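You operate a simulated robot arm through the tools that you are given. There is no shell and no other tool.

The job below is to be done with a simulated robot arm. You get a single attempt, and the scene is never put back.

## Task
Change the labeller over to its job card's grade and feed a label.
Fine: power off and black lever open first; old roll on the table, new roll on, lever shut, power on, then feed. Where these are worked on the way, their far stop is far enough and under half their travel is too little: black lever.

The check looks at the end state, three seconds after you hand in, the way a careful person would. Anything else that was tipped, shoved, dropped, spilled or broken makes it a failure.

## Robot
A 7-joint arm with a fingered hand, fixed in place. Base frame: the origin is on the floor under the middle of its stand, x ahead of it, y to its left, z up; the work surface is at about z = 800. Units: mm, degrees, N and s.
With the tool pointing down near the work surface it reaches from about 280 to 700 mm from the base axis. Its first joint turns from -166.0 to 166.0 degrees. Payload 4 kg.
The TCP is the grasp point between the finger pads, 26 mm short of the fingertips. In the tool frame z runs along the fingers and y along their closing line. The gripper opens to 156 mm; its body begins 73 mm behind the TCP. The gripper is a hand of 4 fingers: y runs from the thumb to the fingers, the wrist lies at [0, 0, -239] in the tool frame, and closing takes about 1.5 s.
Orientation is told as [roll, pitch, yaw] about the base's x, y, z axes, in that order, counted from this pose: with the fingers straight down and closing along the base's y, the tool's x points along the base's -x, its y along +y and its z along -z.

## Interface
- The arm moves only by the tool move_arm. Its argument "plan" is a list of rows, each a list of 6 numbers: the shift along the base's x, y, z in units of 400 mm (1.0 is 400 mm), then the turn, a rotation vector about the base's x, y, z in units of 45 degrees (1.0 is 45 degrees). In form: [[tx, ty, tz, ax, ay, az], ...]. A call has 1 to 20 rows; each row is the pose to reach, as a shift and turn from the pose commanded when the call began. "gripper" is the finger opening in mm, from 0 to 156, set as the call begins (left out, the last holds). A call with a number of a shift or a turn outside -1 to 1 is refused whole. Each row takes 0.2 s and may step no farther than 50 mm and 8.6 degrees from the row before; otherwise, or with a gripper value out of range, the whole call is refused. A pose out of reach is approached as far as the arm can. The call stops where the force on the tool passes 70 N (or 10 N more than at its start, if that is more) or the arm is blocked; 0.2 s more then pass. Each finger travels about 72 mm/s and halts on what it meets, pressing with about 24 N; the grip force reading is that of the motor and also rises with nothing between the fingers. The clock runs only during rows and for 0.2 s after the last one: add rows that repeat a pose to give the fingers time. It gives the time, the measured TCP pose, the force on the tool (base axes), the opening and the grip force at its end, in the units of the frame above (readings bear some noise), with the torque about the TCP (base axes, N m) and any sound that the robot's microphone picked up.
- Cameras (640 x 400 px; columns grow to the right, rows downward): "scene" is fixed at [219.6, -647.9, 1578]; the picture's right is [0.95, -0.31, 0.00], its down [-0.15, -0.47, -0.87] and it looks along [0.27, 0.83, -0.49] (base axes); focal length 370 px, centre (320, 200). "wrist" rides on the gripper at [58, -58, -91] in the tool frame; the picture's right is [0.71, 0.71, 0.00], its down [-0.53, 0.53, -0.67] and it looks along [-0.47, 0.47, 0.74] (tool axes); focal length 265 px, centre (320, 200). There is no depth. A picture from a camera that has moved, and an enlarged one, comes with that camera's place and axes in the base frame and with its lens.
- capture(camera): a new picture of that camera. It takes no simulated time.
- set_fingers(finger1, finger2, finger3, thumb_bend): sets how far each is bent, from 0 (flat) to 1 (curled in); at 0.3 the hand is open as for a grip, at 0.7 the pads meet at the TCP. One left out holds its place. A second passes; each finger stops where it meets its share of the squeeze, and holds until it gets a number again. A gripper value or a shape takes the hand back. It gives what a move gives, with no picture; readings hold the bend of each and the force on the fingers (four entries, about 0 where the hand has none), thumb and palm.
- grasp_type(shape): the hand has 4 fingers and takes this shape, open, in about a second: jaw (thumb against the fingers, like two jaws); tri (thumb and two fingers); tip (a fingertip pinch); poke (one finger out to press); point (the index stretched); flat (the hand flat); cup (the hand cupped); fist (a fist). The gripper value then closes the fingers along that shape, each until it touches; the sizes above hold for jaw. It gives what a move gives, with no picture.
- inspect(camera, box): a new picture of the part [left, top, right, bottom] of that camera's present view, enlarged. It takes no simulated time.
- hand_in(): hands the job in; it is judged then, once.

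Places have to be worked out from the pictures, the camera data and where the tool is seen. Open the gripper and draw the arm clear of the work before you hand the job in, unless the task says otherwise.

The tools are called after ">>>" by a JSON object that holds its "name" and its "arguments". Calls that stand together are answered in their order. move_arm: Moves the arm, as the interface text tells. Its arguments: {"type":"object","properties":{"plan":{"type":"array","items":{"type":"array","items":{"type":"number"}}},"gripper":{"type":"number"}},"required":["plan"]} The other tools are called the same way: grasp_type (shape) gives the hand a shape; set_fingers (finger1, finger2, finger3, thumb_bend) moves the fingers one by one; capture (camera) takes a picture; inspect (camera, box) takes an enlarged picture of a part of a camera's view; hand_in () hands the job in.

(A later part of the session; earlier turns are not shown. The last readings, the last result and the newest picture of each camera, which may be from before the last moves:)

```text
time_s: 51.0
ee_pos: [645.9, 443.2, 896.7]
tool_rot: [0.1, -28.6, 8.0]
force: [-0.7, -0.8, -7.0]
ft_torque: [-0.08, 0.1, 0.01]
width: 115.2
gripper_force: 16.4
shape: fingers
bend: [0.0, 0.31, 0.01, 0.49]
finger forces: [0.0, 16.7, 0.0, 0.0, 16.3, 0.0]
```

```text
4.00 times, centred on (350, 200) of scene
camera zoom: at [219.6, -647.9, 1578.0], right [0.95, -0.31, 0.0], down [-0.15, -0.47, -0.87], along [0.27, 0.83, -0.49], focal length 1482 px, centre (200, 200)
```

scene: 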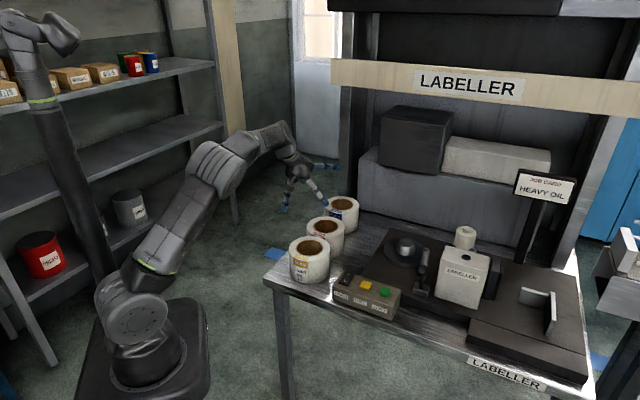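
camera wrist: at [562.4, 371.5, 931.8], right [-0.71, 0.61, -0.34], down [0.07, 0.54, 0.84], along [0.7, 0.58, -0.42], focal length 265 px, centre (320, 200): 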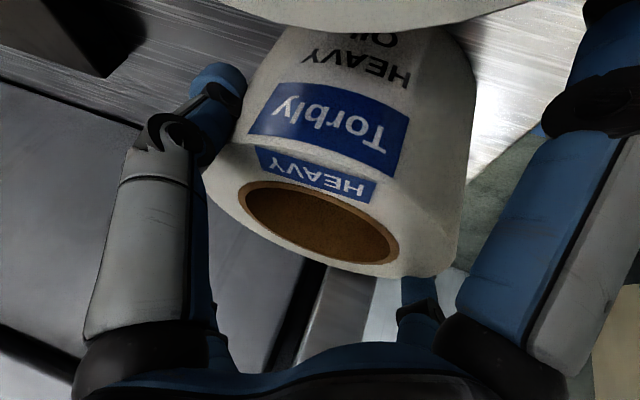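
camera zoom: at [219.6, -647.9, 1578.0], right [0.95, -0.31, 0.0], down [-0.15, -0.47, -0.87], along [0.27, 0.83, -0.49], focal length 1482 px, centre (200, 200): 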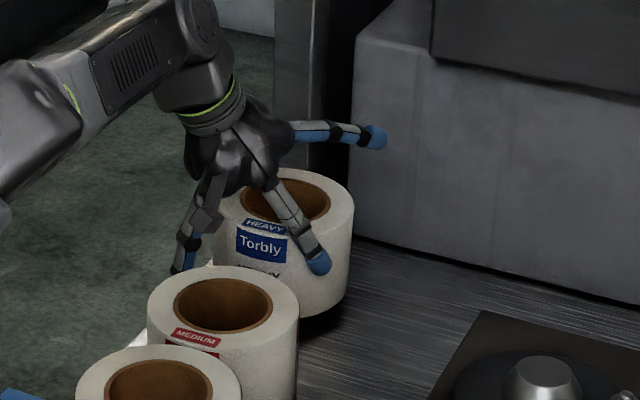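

The roll hangs free (7 N). I lift on and carry it away from the medium roll toward the spindle, rising as I go.

>>> {"name": "move_arm", "arguments": {"plan": [[0, 0, 0.03, 0, 0, 0], [0, 0, 0.06, 0, 0, 0], [0, 0, 0.085, 0, 0, 0], [0.02, -0.04, 0.1, 0, 0, 0], [0.04, -0.08, 0.115, 0, 0, 0], [0.06, -0.13, 0.13, 0, 0, 0], [0.08, -0.18, 0.145, 0, 0, 0], [0.1, -0.23, 0.16, 0, 0, 0], [0.12, -0.28, 0.175, 0, 0, 0], [0.14, -0.33, 0.19, 0, 0, 0]]}}

>>> {"name": "capture", "arguments": {"camera": "wrist"}}

>>> {"name": "inspect", "arguments": {"camera": "scene", "box": [310, 150, 470, 270]}}

```text
time_s: 53.2
ee_pos: [703.6, 309.2, 972.7]
tool_rot: [0.2, -28.6, 7.9]
force: [-0.8, 0.3, -6.2]
ft_torque: [-0.1, 0.06, -0.03]
width: 114.7
gripper_force: 16.3
shape: fingers
bend: [0.01, 0.31, 0.01, 0.49]
finger forces: [0.1, 16.7, 0.0, 0.0, 15.9, 0.0]
```

```text
taken
camera wrist: at [618.6, 239.7, 1022.7], right [-0.71, 0.61, -0.34], down [0.07, 0.54, 0.84], along [0.7, 0.58, -0.43], focal length 265 px, centre (320, 200)
```

wrist: 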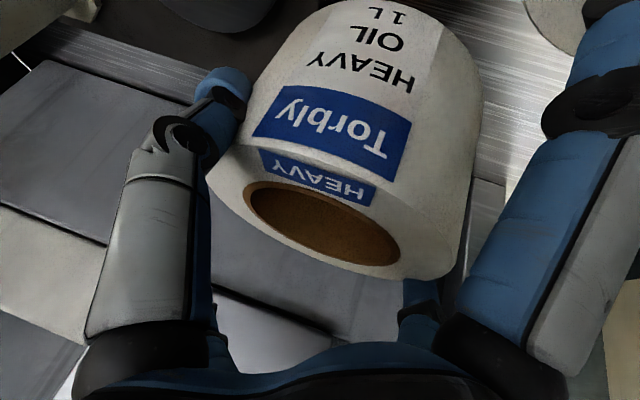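

```text
3.33 times, centred on (390, 210) of scene
camera zoom: at [219.6, -647.9, 1578.0], right [0.95, -0.31, 0.0], down [-0.15, -0.47, -0.87], along [0.27, 0.83, -0.49], focal length 1235 px, centre (87, 167)
```

zoom: 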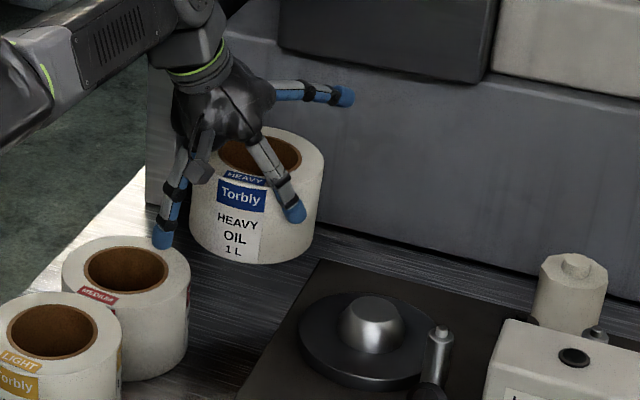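

The spindle is in clear view: its axis is near (769, 180) after calibrating the scene camera with the buttons. The roll hangs ~6 mm toward finger 2 in the hand, so I bring the TCP to (768.5, 174.5) at z = 990, hovering over the spindle.

>>> {"name": "move_arm", "arguments": {"plan": [[0.025, -0.055, 0.015, 0, 0, 0], [0.05, -0.11, 0.03, 0, 0, 0], [0.075, -0.165, 0.04, 0, 0, 0], [0.1, -0.22, 0.043, 0, 0, 0], [0.13, -0.28, 0.043, 0, 0, 0], [0.162, -0.337, 0.043, 0, 0, 0], [0.162, -0.337, 0.043, 0, 0, 0]]}}

>>> {"name": "inspect", "arguments": {"camera": "scene", "box": [350, 180, 510, 280]}}

>>> {"name": "capture", "arguments": {"camera": "wrist"}}

```text
time_s: 54.8
ee_pos: [770.5, 175.3, 989.7]
tool_rot: [0.3, -28.6, 8.0]
force: [0.2, -0.5, -6.3]
ft_torque: [-0.11, 0.08, 0.03]
width: 114.9
gripper_force: 16.4
shape: fingers
bend: [0.01, 0.31, 0.01, 0.49]
finger forces: [0.0, 16.3, 0.0, 0.0, 16.1, 0.0]
```

```text
4.00 times, centred on (430, 230) of scene
camera zoom: at [219.6, -647.9, 1578.0], right [0.95, -0.31, 0.0], down [-0.15, -0.47, -0.87], along [0.27, 0.83, -0.49], focal length 1482 px, centre (-120, 80)
```

zoom: 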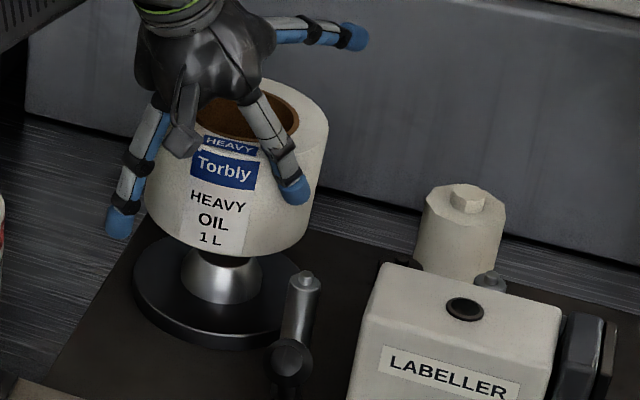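

```text
taken
camera wrist: at [685.1, 105.8, 1040.9], right [-0.71, 0.61, -0.34], down [0.07, 0.54, 0.84], along [0.7, 0.58, -0.43], focal length 265 px, centre (320, 200)
```

wrist: 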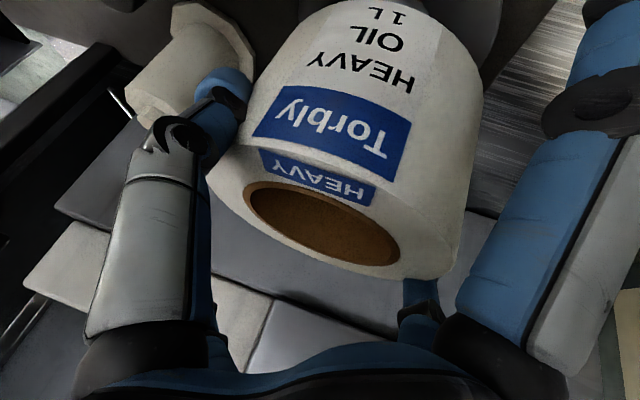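

Roll and spindle axes agree within a few mm in the scene picture. I lower the roll over the cone in steps, watching the force.

>>> {"name": "move_arm", "arguments": {"plan": [[-0.003, 0, -0.025, 0, 0, 0], [-0.003, 0, -0.05, 0, 0, 0], [-0.003, 0, -0.075, 0, 0, 0], [-0.003, 0, -0.1, 0, 0, 0]]}}

>>> {"name": "inspect", "arguments": {"camera": "scene", "box": [350, 180, 510, 280]}}

```text
time_s: 55.8
ee_pos: [768.0, 174.9, 950.0]
tool_rot: [0.3, -28.7, 8.0]
force: [-0.2, 0.2, -6.4]
ft_torque: [-0.12, 0.06, 0.0]
width: 114.8
gripper_force: 15.9
shape: fingers
bend: [0.01, 0.31, 0.01, 0.49]
finger forces: [0.1, 16.1, 0.0, 0.0, 15.8, 0.1]
```

```text
4.00 times, centred on (430, 230) of scene
camera zoom: at [219.6, -647.9, 1578.0], right [0.95, -0.31, 0.0], down [-0.15, -0.47, -0.87], along [0.27, 0.83, -0.49], focal length 1482 px, centre (-120, 80)
```

zoom: 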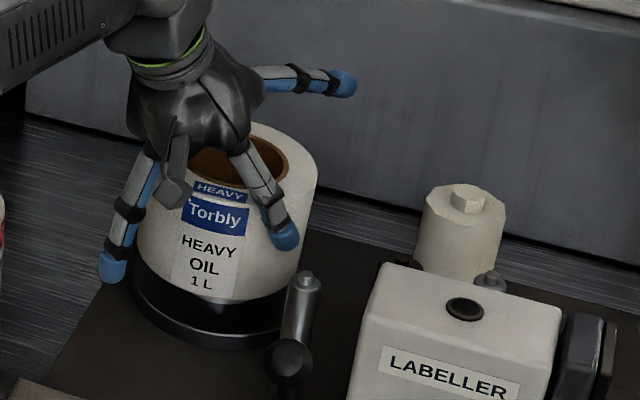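

No contact yet and the roll is over the cone. I continue down slowly toward the seat.

>>> {"name": "move_arm", "arguments": {"plan": [[0, 0, -0.015, 0, 0, 0], [0, 0, -0.03, 0, 0, 0], [0, 0, -0.04, 0, 0, 0], [0, 0, -0.05, 0, 0, 0]]}}

>>> {"name": "inspect", "arguments": {"camera": "scene", "box": [350, 180, 510, 280]}}

```text
time_s: 56.8
ee_pos: [768.8, 174.7, 930.3]
tool_rot: [0.3, -28.8, 8.0]
force: [-1.0, -5.4, -1.6]
ft_torque: [-0.45, -0.07, -0.04]
width: 115.0
gripper_force: 16.9
shape: fingers
bend: [0.01, 0.31, 0.01, 0.49]
finger forces: [0.1, 14.6, 0.0, 0.0, 18.9, 0.0]
```

```text
4.00 times, centred on (430, 230) of scene
camera zoom: at [219.6, -647.9, 1578.0], right [0.95, -0.31, 0.0], down [-0.15, -0.47, -0.87], along [0.27, 0.83, -0.49], focal length 1482 px, centre (-120, 80)
```

zoom: 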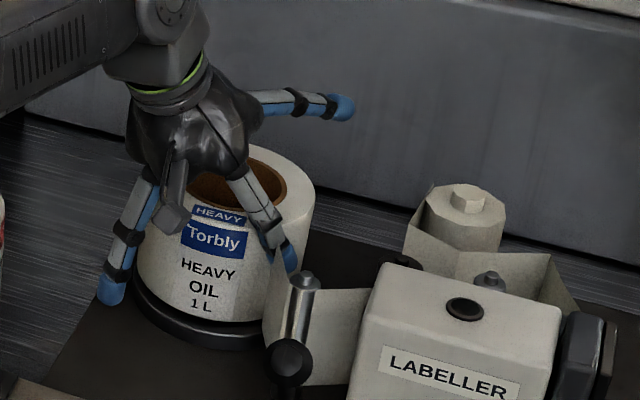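

The web has reappeared, so the roll is nearly seated; a −5 N sideways force says the hole touches the cone on one side. I shift ~4 mm toward −y while lowering the last few mm.

>>> {"name": "move_arm", "arguments": {"plan": [[0, -0.005, 0, 0, 0, 0], [0, -0.01, -0.003, 0, 0, 0], [0, -0.011, -0.008, 0, 0, 0]]}}

>>> {"name": "inspect", "arguments": {"camera": "scene", "box": [370, 200, 470, 280]}}

```text
time_s: 57.6
ee_pos: [767.7, 171.6, 927.4]
tool_rot: [0.3, -28.8, 8.0]
force: [-0.8, 2.3, 4.3]
ft_torque: [-0.37, -0.18, 0.11]
width: 114.4
gripper_force: 16.4
shape: fingers
bend: [0.01, 0.31, 0.01, 0.49]
finger forces: [0.0, 18.1, 0.1, 0.1, 14.8, 0.0]
```

```text
5.00 times, centred on (420, 240) of scene
camera zoom: at [219.6, -647.9, 1578.0], right [0.95, -0.31, 0.0], down [-0.15, -0.47, -0.87], along [0.27, 0.83, -0.49], focal length 1852 px, centre (-180, 0)
```

zoom: 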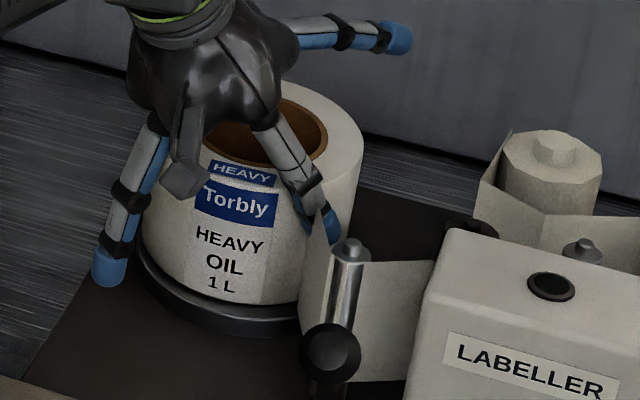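

The support force is now +4 N with little side force: the roll rests on the holder. I release it.

>>> {"name": "set_fingers", "arguments": {"finger2": 0.28, "thumb_bend": 0.28}}

>>> {"name": "capture", "arguments": {"camera": "wrist"}}

>>> {"name": "inspect", "arguments": {"camera": "scene", "box": [370, 200, 470, 280]}}

```text
time_s: 58.6
ee_pos: [767.5, 170.6, 926.8]
tool_rot: [0.1, -28.7, 8.0]
force: [-0.7, 1.5, -0.5]
ft_torque: [-0.08, -0.03, 0.04]
width: 131.1
gripper_force: 1.3
shape: fingers
bend: [0.01, 0.27, 0.01, 0.28]
finger forces: [0.0, 1.6, 0.0, 0.0, 0.0, 0.1]
```

```text
taken
camera wrist: at [681.8, 101.4, 976.5], right [-0.71, 0.61, -0.34], down [0.07, 0.54, 0.84], along [0.7, 0.58, -0.43], focal length 265 px, centre (320, 200)
```

wrist: 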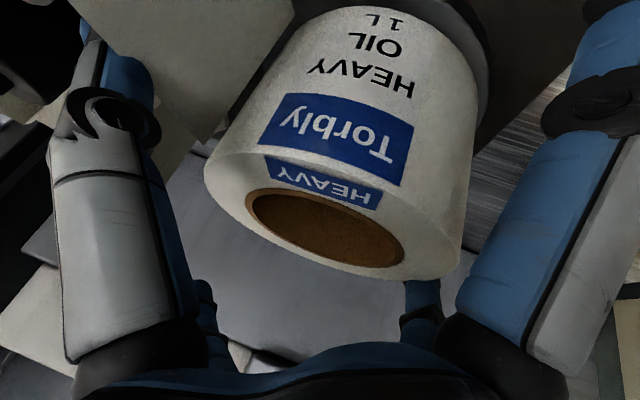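

```text
5.00 times, centred on (420, 240) of scene
camera zoom: at [219.6, -647.9, 1578.0], right [0.95, -0.31, 0.0], down [-0.15, -0.47, -0.87], along [0.27, 0.83, -0.49], focal length 1852 px, centre (-180, 0)
```

zoom: 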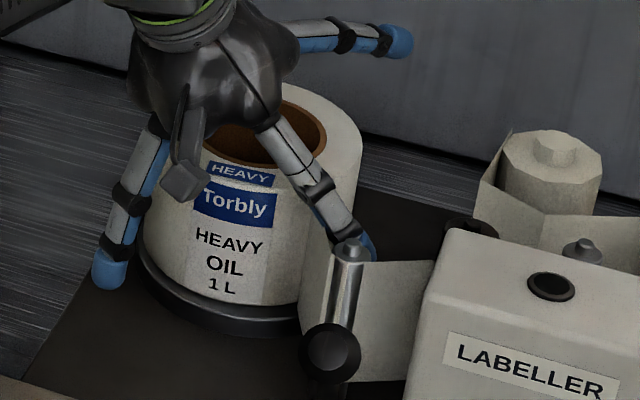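

The roll stands on its seat; finger 2 still leans on it lightly, so I centre the hand by +5 mm and then rise straight up.

>>> {"name": "move_arm", "arguments": {"plan": [[-0.001, 0.006, 0, 0, 0, 0], [-0.002, 0.013, 0, 0, 0, 0], [-0.002, 0.013, 0.02, 0, 0, 0], [-0.002, 0.013, 0.06, 0, 0, 0], [-0.01, 0.013, 0.11, 0, 0, 0], [-0.05, 0.01, 0.17, 0, 0, 0]]}}

>>> {"name": "capture", "arguments": {"camera": "wrist"}}

>>> {"name": "inspect", "arguments": {"camera": "scene", "box": [370, 200, 470, 280]}}

```text
time_s: 60.0
ee_pos: [746.9, 175.2, 993.7]
tool_rot: [0.2, -28.6, 8.0]
force: [-0.5, -0.4, -0.1]
ft_torque: [0.0, -0.04, -0.02]
width: 131.2
gripper_force: 0.0
shape: fingers
bend: [0.01, 0.28, 0.01, 0.28]
finger forces: [0.0, 0.0, 0.0, 0.0, 0.0, 0.0]
```

```text
taken
camera wrist: at [660.9, 105.0, 1044.3], right [-0.71, 0.61, -0.34], down [0.07, 0.54, 0.84], along [0.7, 0.58, -0.43], focal length 265 px, centre (320, 200)
```

wrist: 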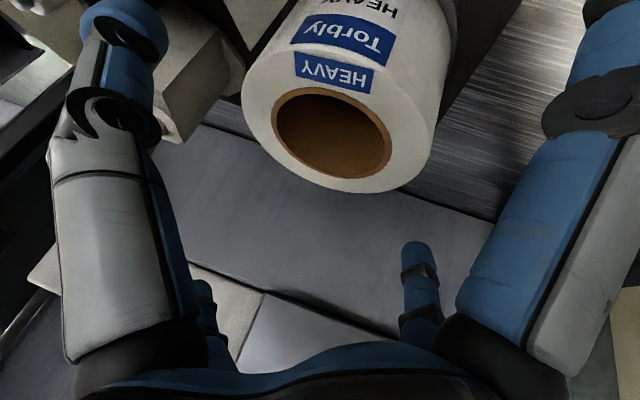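

```text
5.00 times, centred on (420, 240) of scene
camera zoom: at [219.6, -647.9, 1578.0], right [0.95, -0.31, 0.0], down [-0.15, -0.47, -0.87], along [0.27, 0.83, -0.49], focal length 1852 px, centre (-180, 0)
```

zoom: 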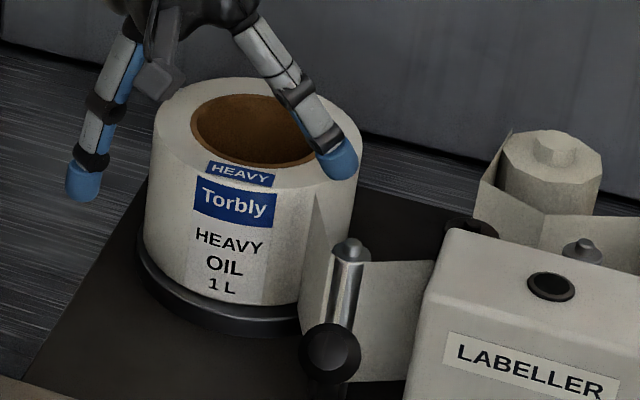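

The heavy roll is seated upright on the holder and the web is threaded again. Now I withdraw and turn the hand to yaw 44° to shut the lever by pushing its knob back with the thumb.

>>> {"name": "move_arm", "arguments": {"plan": [[-0.06, -0.03, 0.05, 0, 0, 0.0], [-0.12, -0.08, 0.1, 0, 0, 0.16], [-0.19, -0.13, 0.14, 0, 0, 0.32], [-0.25, -0.18, 0.17, 0, 0, 0.48], [-0.31, -0.235, 0.19, 0, 0, 0.64], [-0.37, -0.29, 0.19, 0, 0, 0.8]]}}

>>> {"name": "grasp_type", "arguments": {"shape": "poke"}}

>>> {"name": "set_fingers", "arguments": {"thumb_bend": 0.4}}

>>> {"name": "capture", "arguments": {"camera": "wrist"}}

>>> {"name": "inspect", "arguments": {"camera": "scene", "box": [340, 180, 500, 300]}}

```text
time_s: 61.4
ee_pos: [598.6, 59.4, 1071.1]
tool_rot: [0.3, -28.7, 44.2]
force: [-0.5, -0.1, -0.2]
ft_torque: [0.03, -0.07, -0.02]
width: 131.1
gripper_force: 0.1
shape: fingers
bend: [0.01, 0.28, 0.01, 0.28]
finger forces: [0.1, 0.1, 0.0, 0.0, 0.0, 0.1]
```

```text
time_s: 62.3
ee_pos: [597.0, 58.3, 1070.2]
tool_rot: [0.2, -28.6, 43.9]
force: [0.1, 1.1, 0.2]
ft_torque: [0.0, -0.02, 0.01]
width: 0.0
gripper_force: 0.1
shape: poke
bend: [1.0, 1.0, 1.0, 0.91]
finger forces: [0.0, 0.0, 0.0, 0.0, 0.0, 0.1]
```

```text
time_s: 63.3
ee_pos: [598.1, 58.6, 1070.1]
tool_rot: [0.2, -28.6, 43.9]
force: [0.5, 0.2, -0.5]
ft_torque: [0.02, 0.03, 0.01]
width: 68.2
gripper_force: 0.2
shape: fingers
bend: [1.0, 1.0, 1.0, 0.4]
finger forces: [0.0, 0.0, 0.0, 0.0, 0.0, 0.0]
```

```text
taken
camera wrist: at [570.7, -47.7, 1121.3], right [-0.94, 0.08, -0.34], down [-0.26, 0.47, 0.84], along [0.22, 0.88, -0.42], focal length 265 px, centre (320, 200)
```

wrist: 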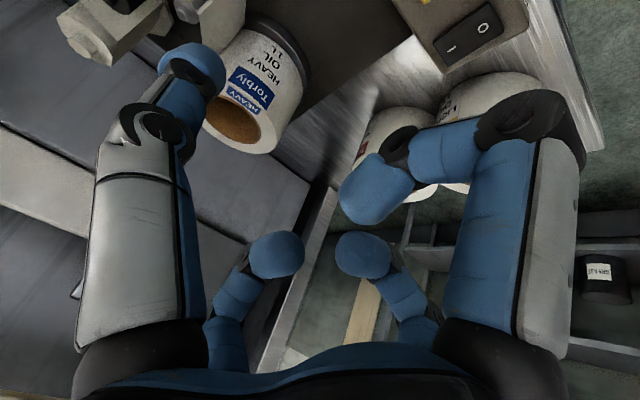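

```text
3.33 times, centred on (420, 240) of scene
camera zoom: at [219.6, -647.9, 1578.0], right [0.95, -0.31, 0.0], down [-0.15, -0.47, -0.87], along [0.27, 0.83, -0.49], focal length 1235 px, centre (-13, 67)
```

zoom: 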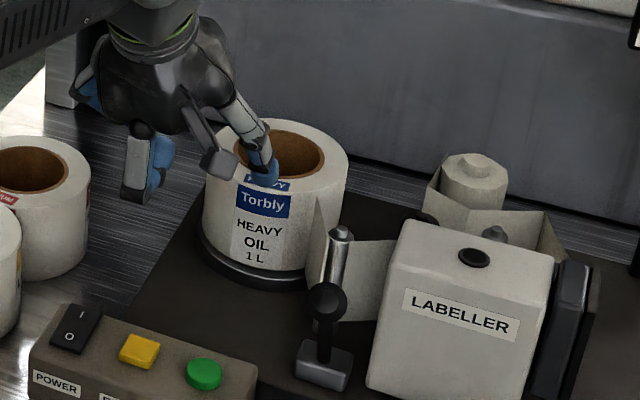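

The open lever's knob is in view. I set the tilt to 23° and bring the thumb tip to the robot side of the knob, still a bit high.

>>> {"name": "move_arm", "arguments": {"plan": [[0.0, -0.07, -0.04, -0.022, 0.022, 0], [0.01, -0.13, -0.09, -0.043, 0.045, 0], [0.02, -0.18, -0.15, -0.065, 0.067, 0], [0.02, -0.194, -0.213, -0.0865, 0.0895, 0]]}}

>>> {"name": "capture", "arguments": {"camera": "wrist"}}

>>> {"name": "inspect", "arguments": {"camera": "scene", "box": [360, 210, 480, 300]}}

```text
time_s: 64.3
ee_pos: [606.9, -20.7, 983.3]
tool_rot: [0.2, -23.0, 43.8]
force: [-0.4, 0.7, 0.3]
ft_torque: [-0.03, -0.03, -0.01]
width: 68.7
gripper_force: 0.0
shape: fingers
bend: [1.0, 1.0, 1.0, 0.4]
finger forces: [0.1, 0.1, 0.1, 0.1, 0.0, 0.0]
```

```text
taken
camera wrist: at [583.4, -122.6, 1043.5], right [-0.96, 0.06, -0.27], down [-0.2, 0.53, 0.82], along [0.19, 0.85, -0.5], focal length 265 px, centre (320, 200)
```

wrist: 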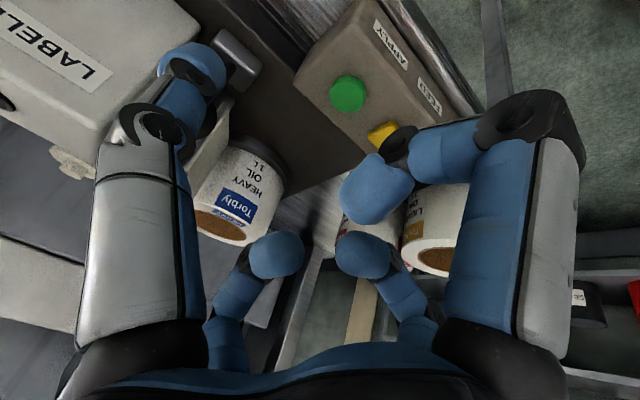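

```text
4.44 times, centred on (420, 255) of scene
camera zoom: at [219.6, -647.9, 1578.0], right [0.95, -0.31, 0.0], down [-0.15, -0.47, -0.87], along [0.27, 0.83, -0.49], focal length 1647 px, centre (-124, -44)
```

zoom: 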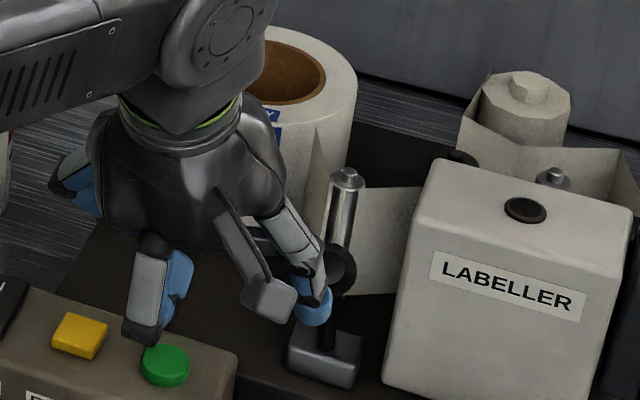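

The thumb tip is in line with the lever on its robot side. I lower 22 mm and push the knob back along its arc.

>>> {"name": "move_arm", "arguments": {"plan": [[0.0, 0.0, -0.03, 0, 0, 0], [0.0, 0.0, -0.055, 0, 0, 0], [0.02, 0.02, -0.055, 0, 0, 0], [0.04, 0.04, -0.055, 0, 0, 0], [0.06, 0.06, -0.05, 0, 0, 0], [0.08, 0.08, -0.045, 0, 0, 0], [0.1, 0.1, -0.04, 0, 0, 0], [0.12, 0.12, -0.035, 0, 0, 0], [0.14, 0.14, -0.035, 0, 0, 0], [0.16, 0.16, -0.037, 0, 0, 0], [0.175, 0.175, -0.04, 0, 0, 0]]}}

>>> {"name": "inspect", "arguments": {"camera": "scene", "box": [360, 210, 480, 300]}}

>>> {"name": "capture", "arguments": {"camera": "wrist"}}

```text
time_s: 66.7
ee_pos: [678.0, 52.1, 968.5]
tool_rot: [0.2, -23.1, 43.9]
force: [0.2, 0.7, 0.7]
ft_torque: [-0.03, -0.03, 0.0]
width: 68.4
gripper_force: 0.0
shape: fingers
bend: [1.0, 1.0, 1.0, 0.4]
finger forces: [0.0, 0.0, 0.1, 0.1, 0.0, 0.1]
```

```text
4.44 times, centred on (420, 255) of scene
camera zoom: at [219.6, -647.9, 1578.0], right [0.95, -0.31, 0.0], down [-0.15, -0.47, -0.87], along [0.27, 0.83, -0.49], focal length 1647 px, centre (-124, -44)
```

zoom: 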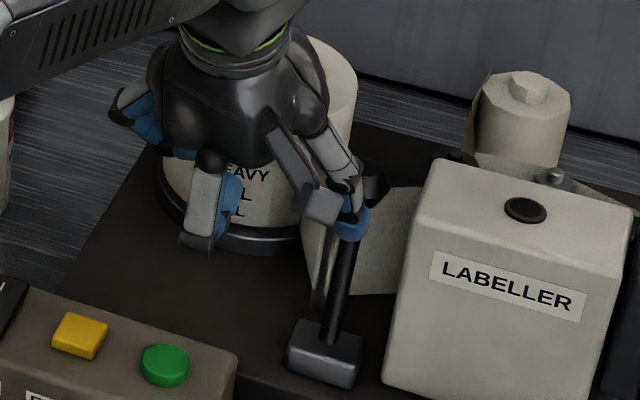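

```text
taken
camera wrist: at [654.6, -50.7, 1028.4], right [-0.96, 0.06, -0.27], down [-0.2, 0.53, 0.82], along [0.19, 0.85, -0.5], focal length 265 px, centre (320, 200)
```

wrist: 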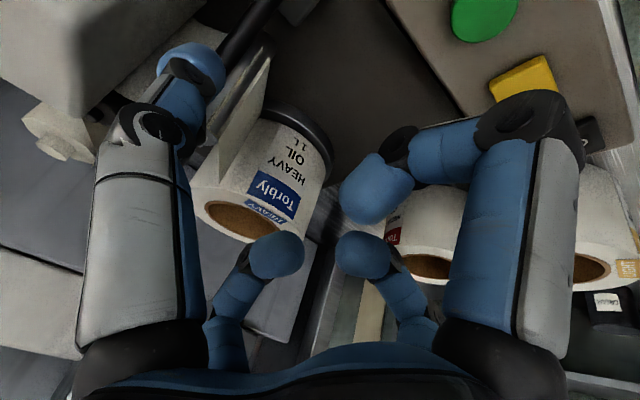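

The lever follows without force and now leans back. I push a bit further to be sure that it reaches its shut stop.

>>> {"name": "move_arm", "arguments": {"plan": [[0.008, 0.008, -0.002, 0, 0, 0], [0.016, 0.016, -0.004, 0, 0, 0], [0.022, 0.022, -0.005, 0, 0, 0], [0.028, 0.028, -0.006, 0, 0, 0], [0.034, 0.034, -0.006, 0, 0, 0]]}}

>>> {"name": "inspect", "arguments": {"camera": "scene", "box": [360, 210, 480, 300]}}

```text
time_s: 67.9
ee_pos: [691.2, 64.9, 966.5]
tool_rot: [0.2, -23.0, 44.0]
force: [0.4, -0.2, -0.3]
ft_torque: [0.02, -0.02, -0.02]
width: 68.3
gripper_force: 0.1
shape: fingers
bend: [1.0, 1.0, 1.0, 0.4]
finger forces: [0.1, 0.0, 0.0, 0.0, 0.0, 0.0]
```

```text
4.44 times, centred on (420, 255) of scene
camera zoom: at [219.6, -647.9, 1578.0], right [0.95, -0.31, 0.0], down [-0.15, -0.47, -0.87], along [0.27, 0.83, -0.49], focal length 1647 px, centre (-124, -44)
```

zoom: 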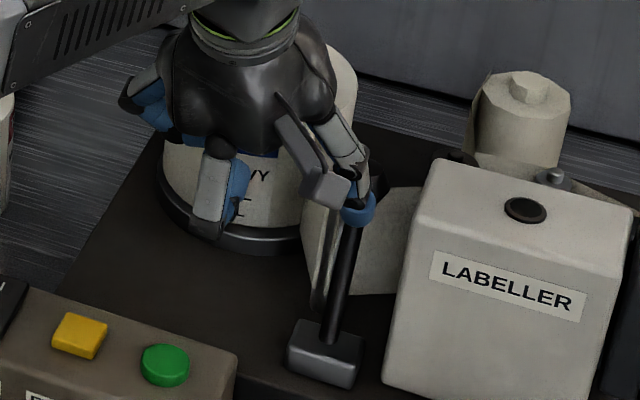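

No reaction yet, so the thumb may be only just at the knob's rest place; I push a few more mm, watching for the stop.

>>> {"name": "move_arm", "arguments": {"plan": [[0.006, 0.006, 0, 0, 0, 0], [0.012, 0.012, 0, 0, 0, 0], [0.018, 0.018, 0, 0, 0, 0]]}}

>>> {"name": "capture", "arguments": {"camera": "wrist"}}

>>> {"name": "inspect", "arguments": {"camera": "scene", "box": [390, 220, 470, 280]}}

```text
time_s: 68.7
ee_pos: [697.6, 68.9, 964.7]
tool_rot: [0.4, -22.6, 43.6]
force: [-19.7, -16.4, -0.3]
ft_torque: [-0.22, 0.4, -1.7]
width: 67.7
gripper_force: 11.8
shape: fingers
bend: [1.0, 1.0, 1.0, 0.4]
finger forces: [0.1, 0.0, 0.1, 0.1, 23.3, 0.0]
```

```text
taken
camera wrist: at [673.6, -34.3, 1025.0], right [-0.96, 0.06, -0.27], down [-0.2, 0.54, 0.82], along [0.19, 0.84, -0.5], focal length 265 px, centre (320, 200)
```

wrist: 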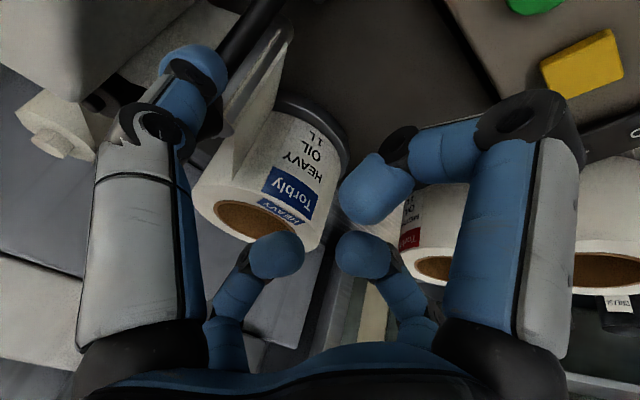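

```text
6.67 times, centred on (430, 250) of scene
camera zoom: at [219.6, -647.9, 1578.0], right [0.95, -0.31, 0.0], down [-0.15, -0.47, -0.87], along [0.27, 0.83, -0.49], focal length 2470 px, centre (-413, -133)
```

zoom: 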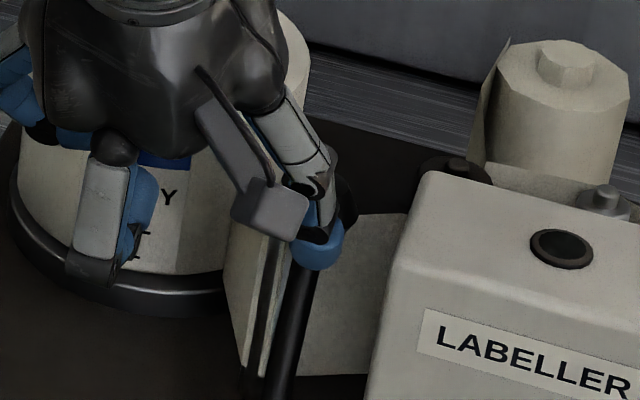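

The thumb now meets a firm stop (23 N straight against the push): the lever is shut. I back off and compare the lever with its original pose.

>>> {"name": "move_arm", "arguments": {"plan": [[-0.02, -0.02, 0, 0, 0, 0], [-0.06, -0.06, 0.03, 0, 0, 0], [-0.12, -0.08, 0.12, 0, 0, 0], [-0.2, -0.06, 0.2, 0, 0, 0], [-0.28, -0.02, 0.24, 0, 0, 0], [-0.36, 0.02, 0.26, 0, 0, 0]]}}

>>> {"name": "capture", "arguments": {"camera": "scene"}}

>>> {"name": "inspect", "arguments": {"camera": "scene", "box": [320, 220, 480, 320]}}

```text
time_s: 70.1
ee_pos: [554.5, 81.7, 1070.3]
tool_rot: [0.2, -23.1, 43.9]
force: [0.7, -0.4, 0.8]
ft_torque: [0.0, 0.02, -0.01]
width: 68.8
gripper_force: 0.0
shape: fingers
bend: [1.0, 1.0, 1.0, 0.4]
finger forces: [0.1, 0.1, 0.0, 0.0, 0.1, 0.0]
```

```text
taken
```

scene: 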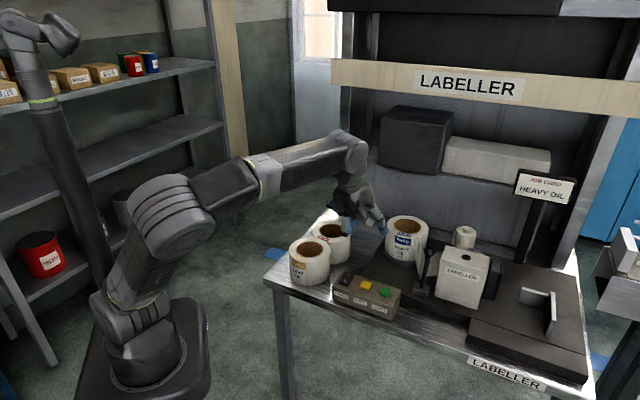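

```text
4.00 times, centred on (400, 270) of scene
camera zoom: at [219.6, -647.9, 1578.0], right [0.95, -0.31, 0.0], down [-0.15, -0.47, -0.87], along [0.27, 0.83, -0.49], focal length 1482 px, centre (0, -80)
```

zoom: 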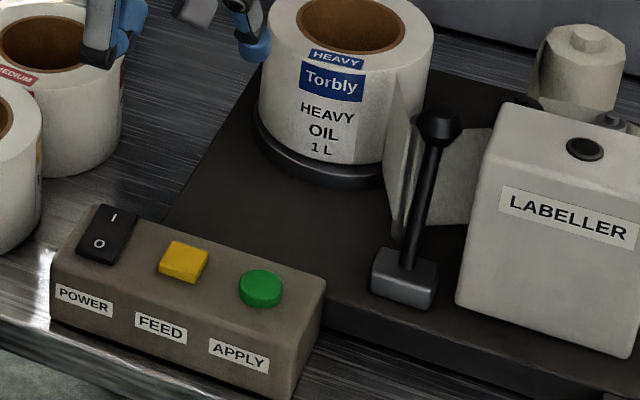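

The lever is back in exactly its original shut pose. Now I straighten the hand (vertical, yaw 0) and take the poke shape again for the switch.

>>> {"name": "move_arm", "arguments": {"plan": [[0, 0, 0, -0.118, 0.123, 0], [0, 0, 0, -0.236, 0.246, 0], [0, 0, 0, -0.354, 0.3685, 0]]}}

>>> {"name": "move_arm", "arguments": {"plan": [[0, 0, 0, 0, 0, -0.163], [0, 0, 0, 0, 0, -0.326], [0, 0, 0, 0, 0, -0.489], [0, 0, 0, 0, 0, -0.652], [0, 0.0, 0, 0, 0, -0.815], [0, 0.0, 0, 0, 0, -0.976]]}}

>>> {"name": "grasp_type", "arguments": {"shape": "poke"}}

```text
time_s: 70.9
ee_pos: [555.7, 79.3, 1070.3]
tool_rot: [0.3, 0.0, 43.9]
force: [0.0, -0.1, 0.0]
ft_torque: [-0.01, 0.03, 0.02]
width: 68.4
gripper_force: 0.1
shape: fingers
bend: [1.0, 1.0, 1.0, 0.4]
finger forces: [0.1, 0.1, 0.0, 0.0, 0.0, 0.0]
```

```text
time_s: 72.3
ee_pos: [553.4, 80.0, 1070.1]
tool_rot: [0.2, 0.0, 0.0]
force: [0.1, -0.5, -0.1]
ft_torque: [0.0, 0.0, -0.02]
width: 68.7
gripper_force: 0.1
shape: fingers
bend: [1.0, 1.0, 1.0, 0.4]
finger forces: [0.0, 0.0, 0.0, 0.1, 0.0, 0.0]
```

```text
time_s: 73.2
ee_pos: [553.0, 79.9, 1070.2]
tool_rot: [0.3, 0.0, 0.2]
force: [0.0, -0.1, -0.7]
ft_torque: [-0.03, 0.02, 0.02]
width: 0.0
gripper_force: 0.0
shape: poke
bend: [1.0, 1.0, 1.0, 0.91]
finger forces: [0.0, 0.0, 0.0, 0.0, 0.0, 0.1]
```

The hand is vertical in poke shape. I go above the rocker's I end, about (554, 110).

>>> {"name": "move_arm", "arguments": {"plan": [[0.002, 0.03, -0.1, 0, 0, 0], [0.003, 0.06, -0.2, 0, 0, 0], [0.003, 0.077, -0.3, 0, 0, 0], [0.003, 0.077, -0.365, 0, 0, 0]]}}

>>> {"name": "inspect", "arguments": {"camera": "scene", "box": [300, 230, 420, 320]}}

>>> {"name": "inspect", "arguments": {"camera": "wrist", "box": [200, 60, 440, 210]}}

```text
time_s: 74.2
ee_pos: [555.3, 110.8, 922.6]
tool_rot: [0.3, -0.1, 0.1]
force: [0.3, 0.0, 0.7]
ft_torque: [0.01, 0.03, -0.04]
width: 0.0
gripper_force: 0.0
shape: poke
bend: [1.0, 1.0, 1.0, 0.91]
finger forces: [0.0, 0.0, 0.0, 0.0, 0.1, 0.0]
```

```text
4.44 times, centred on (360, 275) of scene
camera zoom: at [219.6, -647.9, 1578.0], right [0.95, -0.31, 0.0], down [-0.15, -0.47, -0.87], along [0.27, 0.83, -0.49], focal length 1647 px, centre (142, -133)
```

zoom: 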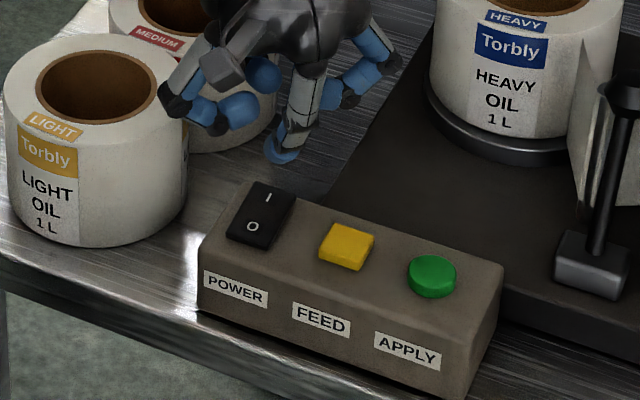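

```text
2.67 times, centred on (320, 135) of wrist
camera zoom: at [497.4, 53.0, 1013.3], right [-0.71, 0.71, 0.0], down [0.53, 0.52, 0.67], along [0.47, 0.48, -0.74], focal length 708 px, centre (320, 373)
```

zoom: 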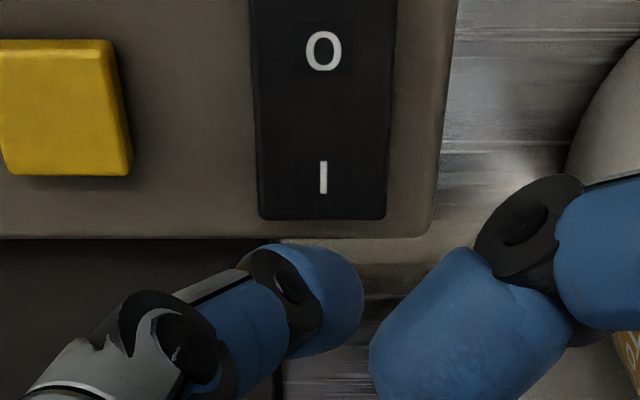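

The tip should land between the I mark and the rocker's end; I shift (−3, −2) mm and press down in small steps.

>>> {"name": "move_arm", "arguments": {"plan": [[-0.008, -0.006, -0.03, 0, 0, 0], [-0.008, -0.006, -0.05, 0, 0, 0], [-0.008, -0.006, -0.06, 0, 0, 0], [-0.008, -0.006, -0.068, 0, 0, 0], [-0.008, -0.006, -0.075, 0, 0, 0], [-0.008, -0.006, -0.08, 0, 0, 0]]}}

>>> {"name": "inspect", "arguments": {"camera": "scene", "box": [330, 220, 490, 320]}}

```text
time_s: 75.6
ee_pos: [552.3, 107.8, 891.4]
tool_rot: [0.3, 0.0, -0.1]
force: [0.9, -0.9, -0.2]
ft_torque: [0.01, 0.01, 0.0]
width: 0.0
gripper_force: 0.1
shape: poke
bend: [1.0, 1.0, 1.0, 0.91]
finger forces: [0.1, 0.1, 0.0, 0.1, 0.0, 0.0]
```

```text
4.00 times, centred on (410, 270) of scene
camera zoom: at [219.6, -647.9, 1578.0], right [0.95, -0.31, 0.0], down [-0.15, -0.47, -0.87], along [0.27, 0.83, -0.49], focal length 1482 px, centre (-40, -80)
```

zoom: 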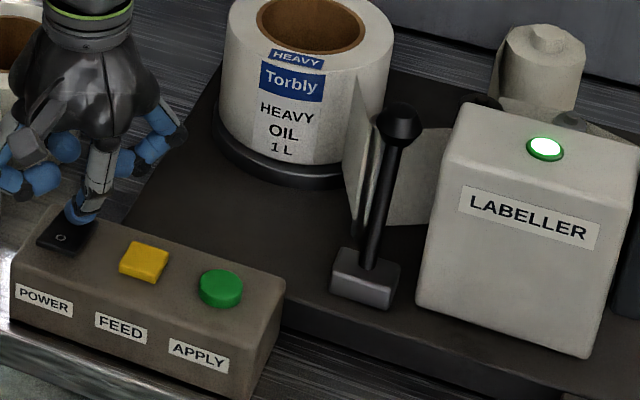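

The lamp is lit green: power is on. I lift and go above the yellow FEED button.

>>> {"name": "move_arm", "arguments": {"plan": [[0, 0, 0.04, 0, 0, 0], [0, 0, 0.1, 0, 0, 0], [0.035, -0.065, 0.1, 0, 0, 0], [0.072, -0.128, 0.09, 0, 0, 0]]}}

>>> {"name": "inspect", "arguments": {"camera": "scene", "box": [310, 220, 470, 320]}}

>>> {"name": "inspect", "arguments": {"camera": "wrist", "box": [200, 60, 440, 210]}}

```text
time_s: 76.6
ee_pos: [581.2, 55.4, 928.4]
tool_rot: [0.3, -0.1, 0.1]
force: [-0.6, -0.4, -0.1]
ft_torque: [0.02, 0.0, 0.0]
width: 0.3
gripper_force: 0.1
shape: poke
bend: [1.0, 1.0, 1.0, 0.91]
finger forces: [0.0, 0.0, 0.0, 0.0, 0.0, 0.0]
```

```text
4.00 times, centred on (390, 270) of scene
camera zoom: at [219.6, -647.9, 1578.0], right [0.95, -0.31, 0.0], down [-0.15, -0.47, -0.87], along [0.27, 0.83, -0.49], focal length 1482 px, centre (40, -80)
```

zoom: 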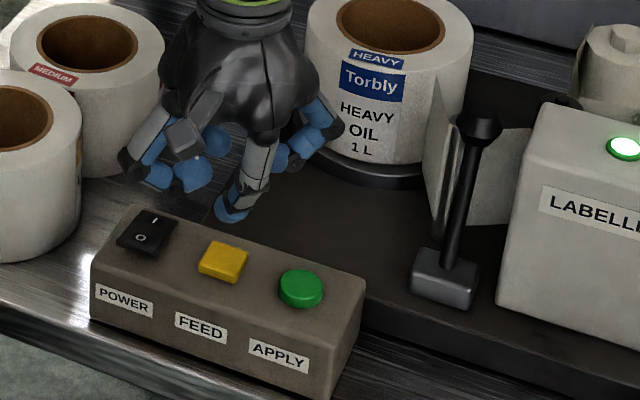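

```text
2.67 times, centred on (320, 135) of wrist
camera zoom: at [523.4, -1.0, 1018.6], right [-0.71, 0.71, 0.0], down [0.52, 0.52, 0.67], along [0.47, 0.48, -0.74], focal length 708 px, centre (320, 373)
```

zoom: 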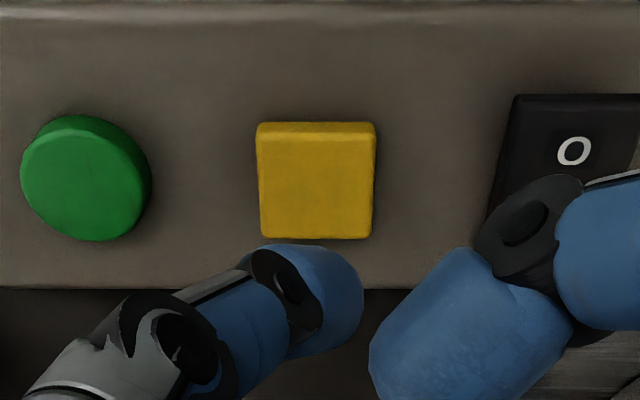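

The FEED button's centre (581, 55) lies right under the tip. I press it once, in small steps.

>>> {"name": "move_arm", "arguments": {"plan": [[0, 0, -0.05, 0, 0, 0], [0, 0, -0.085, 0, 0, 0], [0, 0, -0.095, 0, 0, 0], [0, 0, -0.102, 0, 0, 0], [0, 0, -0.108, 0, 0, 0]]}}

>>> {"name": "inspect", "arguments": {"camera": "scene", "box": [330, 220, 490, 320]}}

```text
time_s: 77.8
ee_pos: [580.5, 56.6, 886.7]
tool_rot: [0.3, -0.2, 0.0]
force: [-3.2, -1.5, 12.5]
ft_torque: [-0.02, 0.07, 0.0]
width: 0.2
gripper_force: 0.0
shape: poke
bend: [1.0, 1.0, 1.0, 0.91]
finger forces: [0.1, 0.0, 0.0, 0.1, 12.5, 0.0]
heard: click
```

```text
4.00 times, centred on (410, 270) of scene
camera zoom: at [219.6, -647.9, 1578.0], right [0.95, -0.31, 0.0], down [-0.15, -0.47, -0.87], along [0.27, 0.83, -0.49], focal length 1482 px, centre (-40, -80)
```

zoom: 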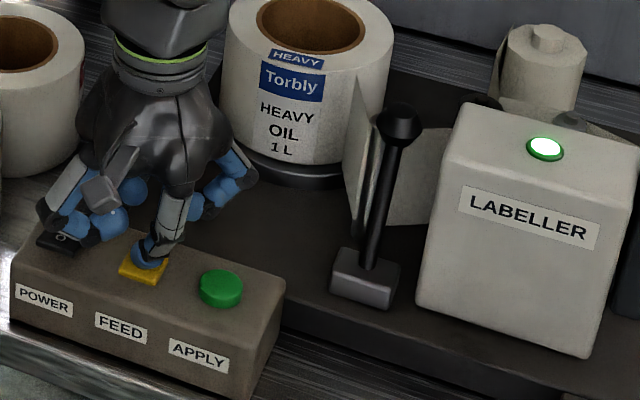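

A click was heard with 12.5 N on the button. I lift off and look at what the labeller did.

>>> {"name": "move_arm", "arguments": {"plan": [[0, 0, 0.03, 0, 0, 0], [0, 0, 0.1, 0, 0, 0], [-0.08, 0.0, 0.2, 0, 0, 0], [-0.16, 0.0, 0.3, 0, 0, 0], [-0.2, 0.0, 0.38, 0, 0, 0]]}}

>>> {"name": "capture", "arguments": {"camera": "scene"}}

>>> {"name": "inspect", "arguments": {"camera": "scene", "box": [400, 210, 560, 330]}}

>>> {"name": "inspect", "arguments": {"camera": "scene", "box": [330, 200, 490, 320]}}

```text
refused: row 3 steps farther than a row can; nothing moved
```

```text
taken
```

scene: 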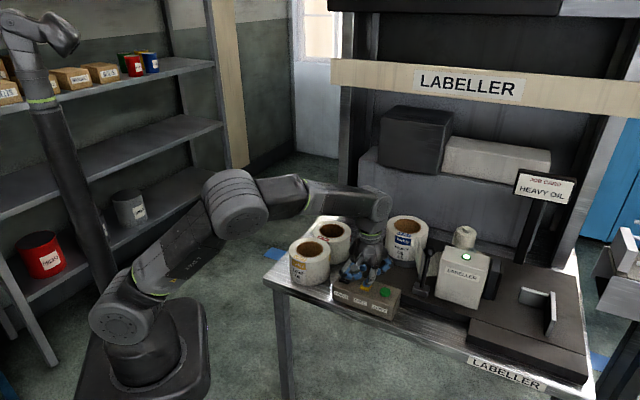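

```text
3.33 times, centred on (480, 270) of scene
camera zoom: at [219.6, -647.9, 1578.0], right [0.95, -0.31, 0.0], down [-0.15, -0.47, -0.87], along [0.27, 0.83, -0.49], focal length 1235 px, centre (-213, -33)
```

zoom: 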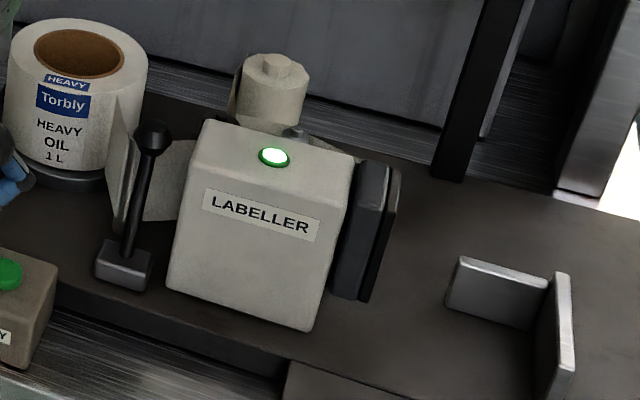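

```text
3.33 times, centred on (410, 260) of scene
camera zoom: at [219.6, -647.9, 1578.0], right [0.95, -0.31, 0.0], down [-0.15, -0.47, -0.87], along [0.27, 0.83, -0.49], focal length 1235 px, centre (20, 0)
```

zoom: 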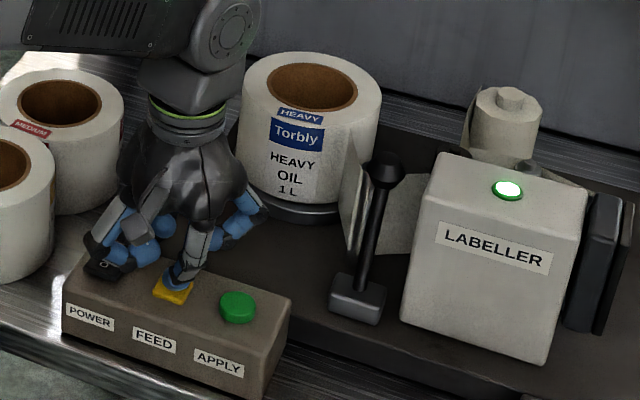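

The move was refused for one over-long step. I lift off with shorter steps.

>>> {"name": "move_arm", "arguments": {"plan": [[0, 0, 0.03, 0, 0, 0], [0, 0, 0.1, 0, 0, 0], [-0.06, 0.0, 0.19, 0, 0, 0], [-0.12, 0.0, 0.28, 0, 0, 0], [-0.18, 0.0, 0.37, 0, 0, 0]]}}

>>> {"name": "inspect", "arguments": {"camera": "scene", "box": [330, 200, 490, 320]}}

>>> {"name": "inspect", "arguments": {"camera": "scene", "box": [440, 220, 560, 310]}}

>>> {"name": "capture", "arguments": {"camera": "wrist"}}

```text
time_s: 79.0
ee_pos: [508.3, 54.3, 1029.4]
tool_rot: [0.3, 0.0, 0.0]
force: [-0.6, 0.7, -0.1]
ft_torque: [-0.01, 0.0, 0.0]
width: 0.0
gripper_force: 0.1
shape: poke
bend: [1.0, 1.0, 1.0, 0.91]
finger forces: [0.0, 0.0, 0.0, 0.0, 0.0, 0.1]
```

```text
3.33 times, centred on (410, 260) of scene
camera zoom: at [219.6, -647.9, 1578.0], right [0.95, -0.31, 0.0], down [-0.15, -0.47, -0.87], along [0.27, 0.83, -0.49], focal length 1235 px, centre (20, 0)
```

zoom: 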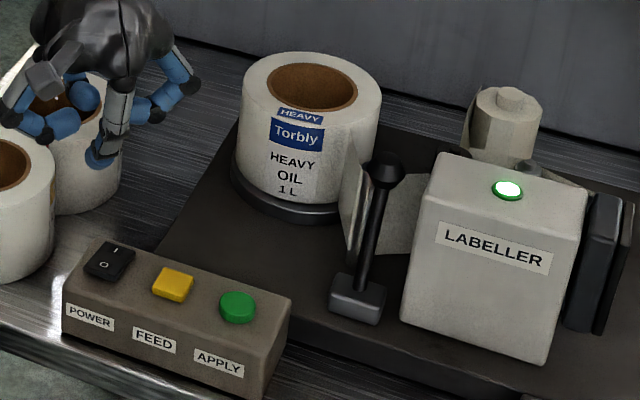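

```text
4.44 times, centred on (500, 265) of scene
camera zoom: at [219.6, -647.9, 1578.0], right [0.95, -0.31, 0.0], down [-0.15, -0.47, -0.87], along [0.27, 0.83, -0.49], focal length 1647 px, centre (-480, -89)
```

zoom: 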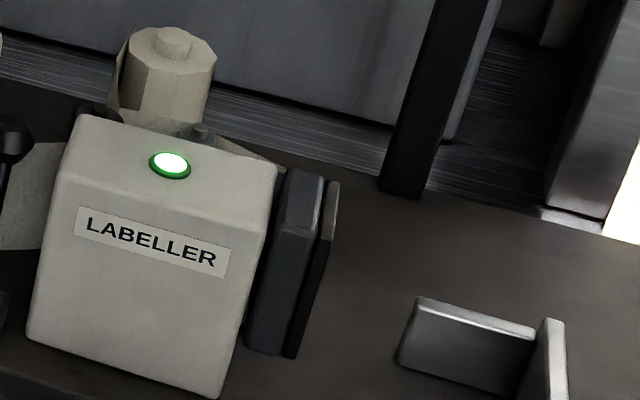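

```text
taken
camera wrist: at [450.0, -2.3, 1120.7], right [-0.71, 0.71, 0.0], down [0.53, 0.52, 0.67], along [0.47, 0.48, -0.74], focal length 265 px, centre (320, 200)
```

wrist: 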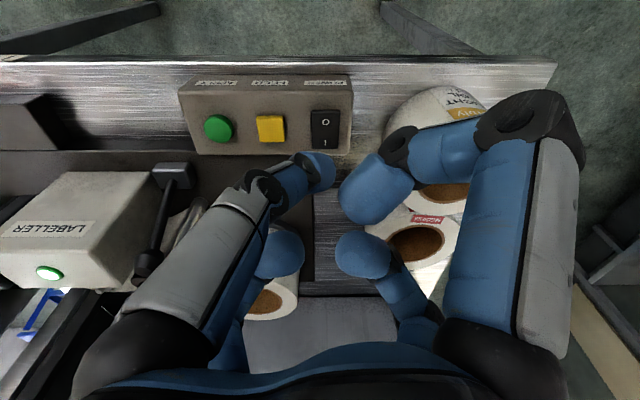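

Button sprung back, lamp lit. I look closely at the applicator pad on the labeller's right for the fed label.

>>> {"name": "inspect", "arguments": {"camera": "scene", "box": [470, 240, 534, 280]}}

>>> {"name": "inspect", "arguments": {"camera": "scene", "box": [430, 215, 510, 265]}}

>>> {"name": "inspect", "arguments": {"camera": "wrist", "box": [0, 150, 200, 300]}}

```text
10.00 times, centred on (502, 260) of scene
camera zoom: at [219.6, -647.9, 1578.0], right [0.95, -0.31, 0.0], down [-0.15, -0.47, -0.87], along [0.27, 0.83, -0.49], focal length 3705 px, centre (-1500, -400)
```

zoom: 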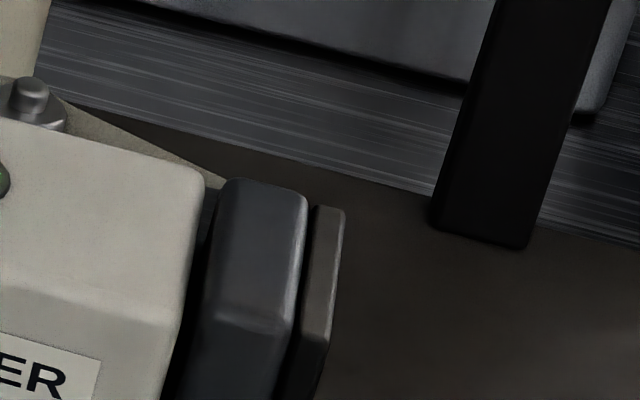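

```text
8.00 times, centred on (470, 240) of scene
camera zoom: at [219.6, -647.9, 1578.0], right [0.95, -0.31, 0.0], down [-0.15, -0.47, -0.87], along [0.27, 0.83, -0.49], focal length 2964 px, centre (-880, -120)
```

zoom: 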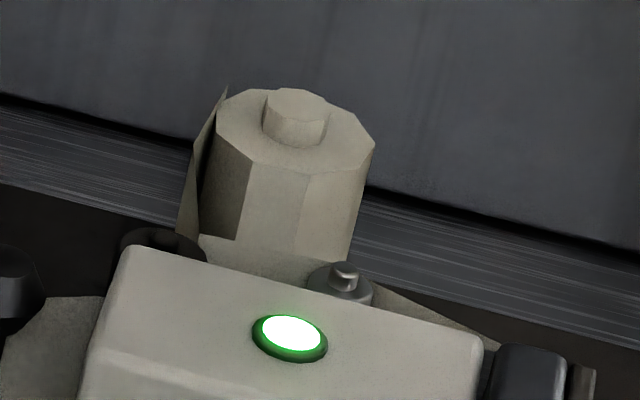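

```text
2.67 times, centred on (100, 225) of wrist
camera zoom: at [450.0, -2.3, 1120.7], right [-0.71, 0.71, 0.0], down [0.53, 0.52, 0.67], along [0.47, 0.48, -0.74], focal length 708 px, centre (907, 133)
```

zoom: 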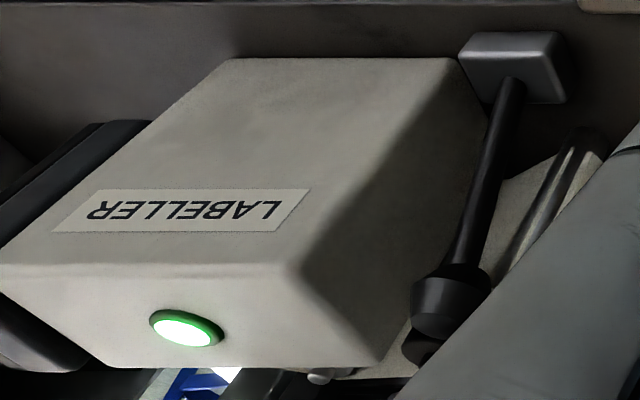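

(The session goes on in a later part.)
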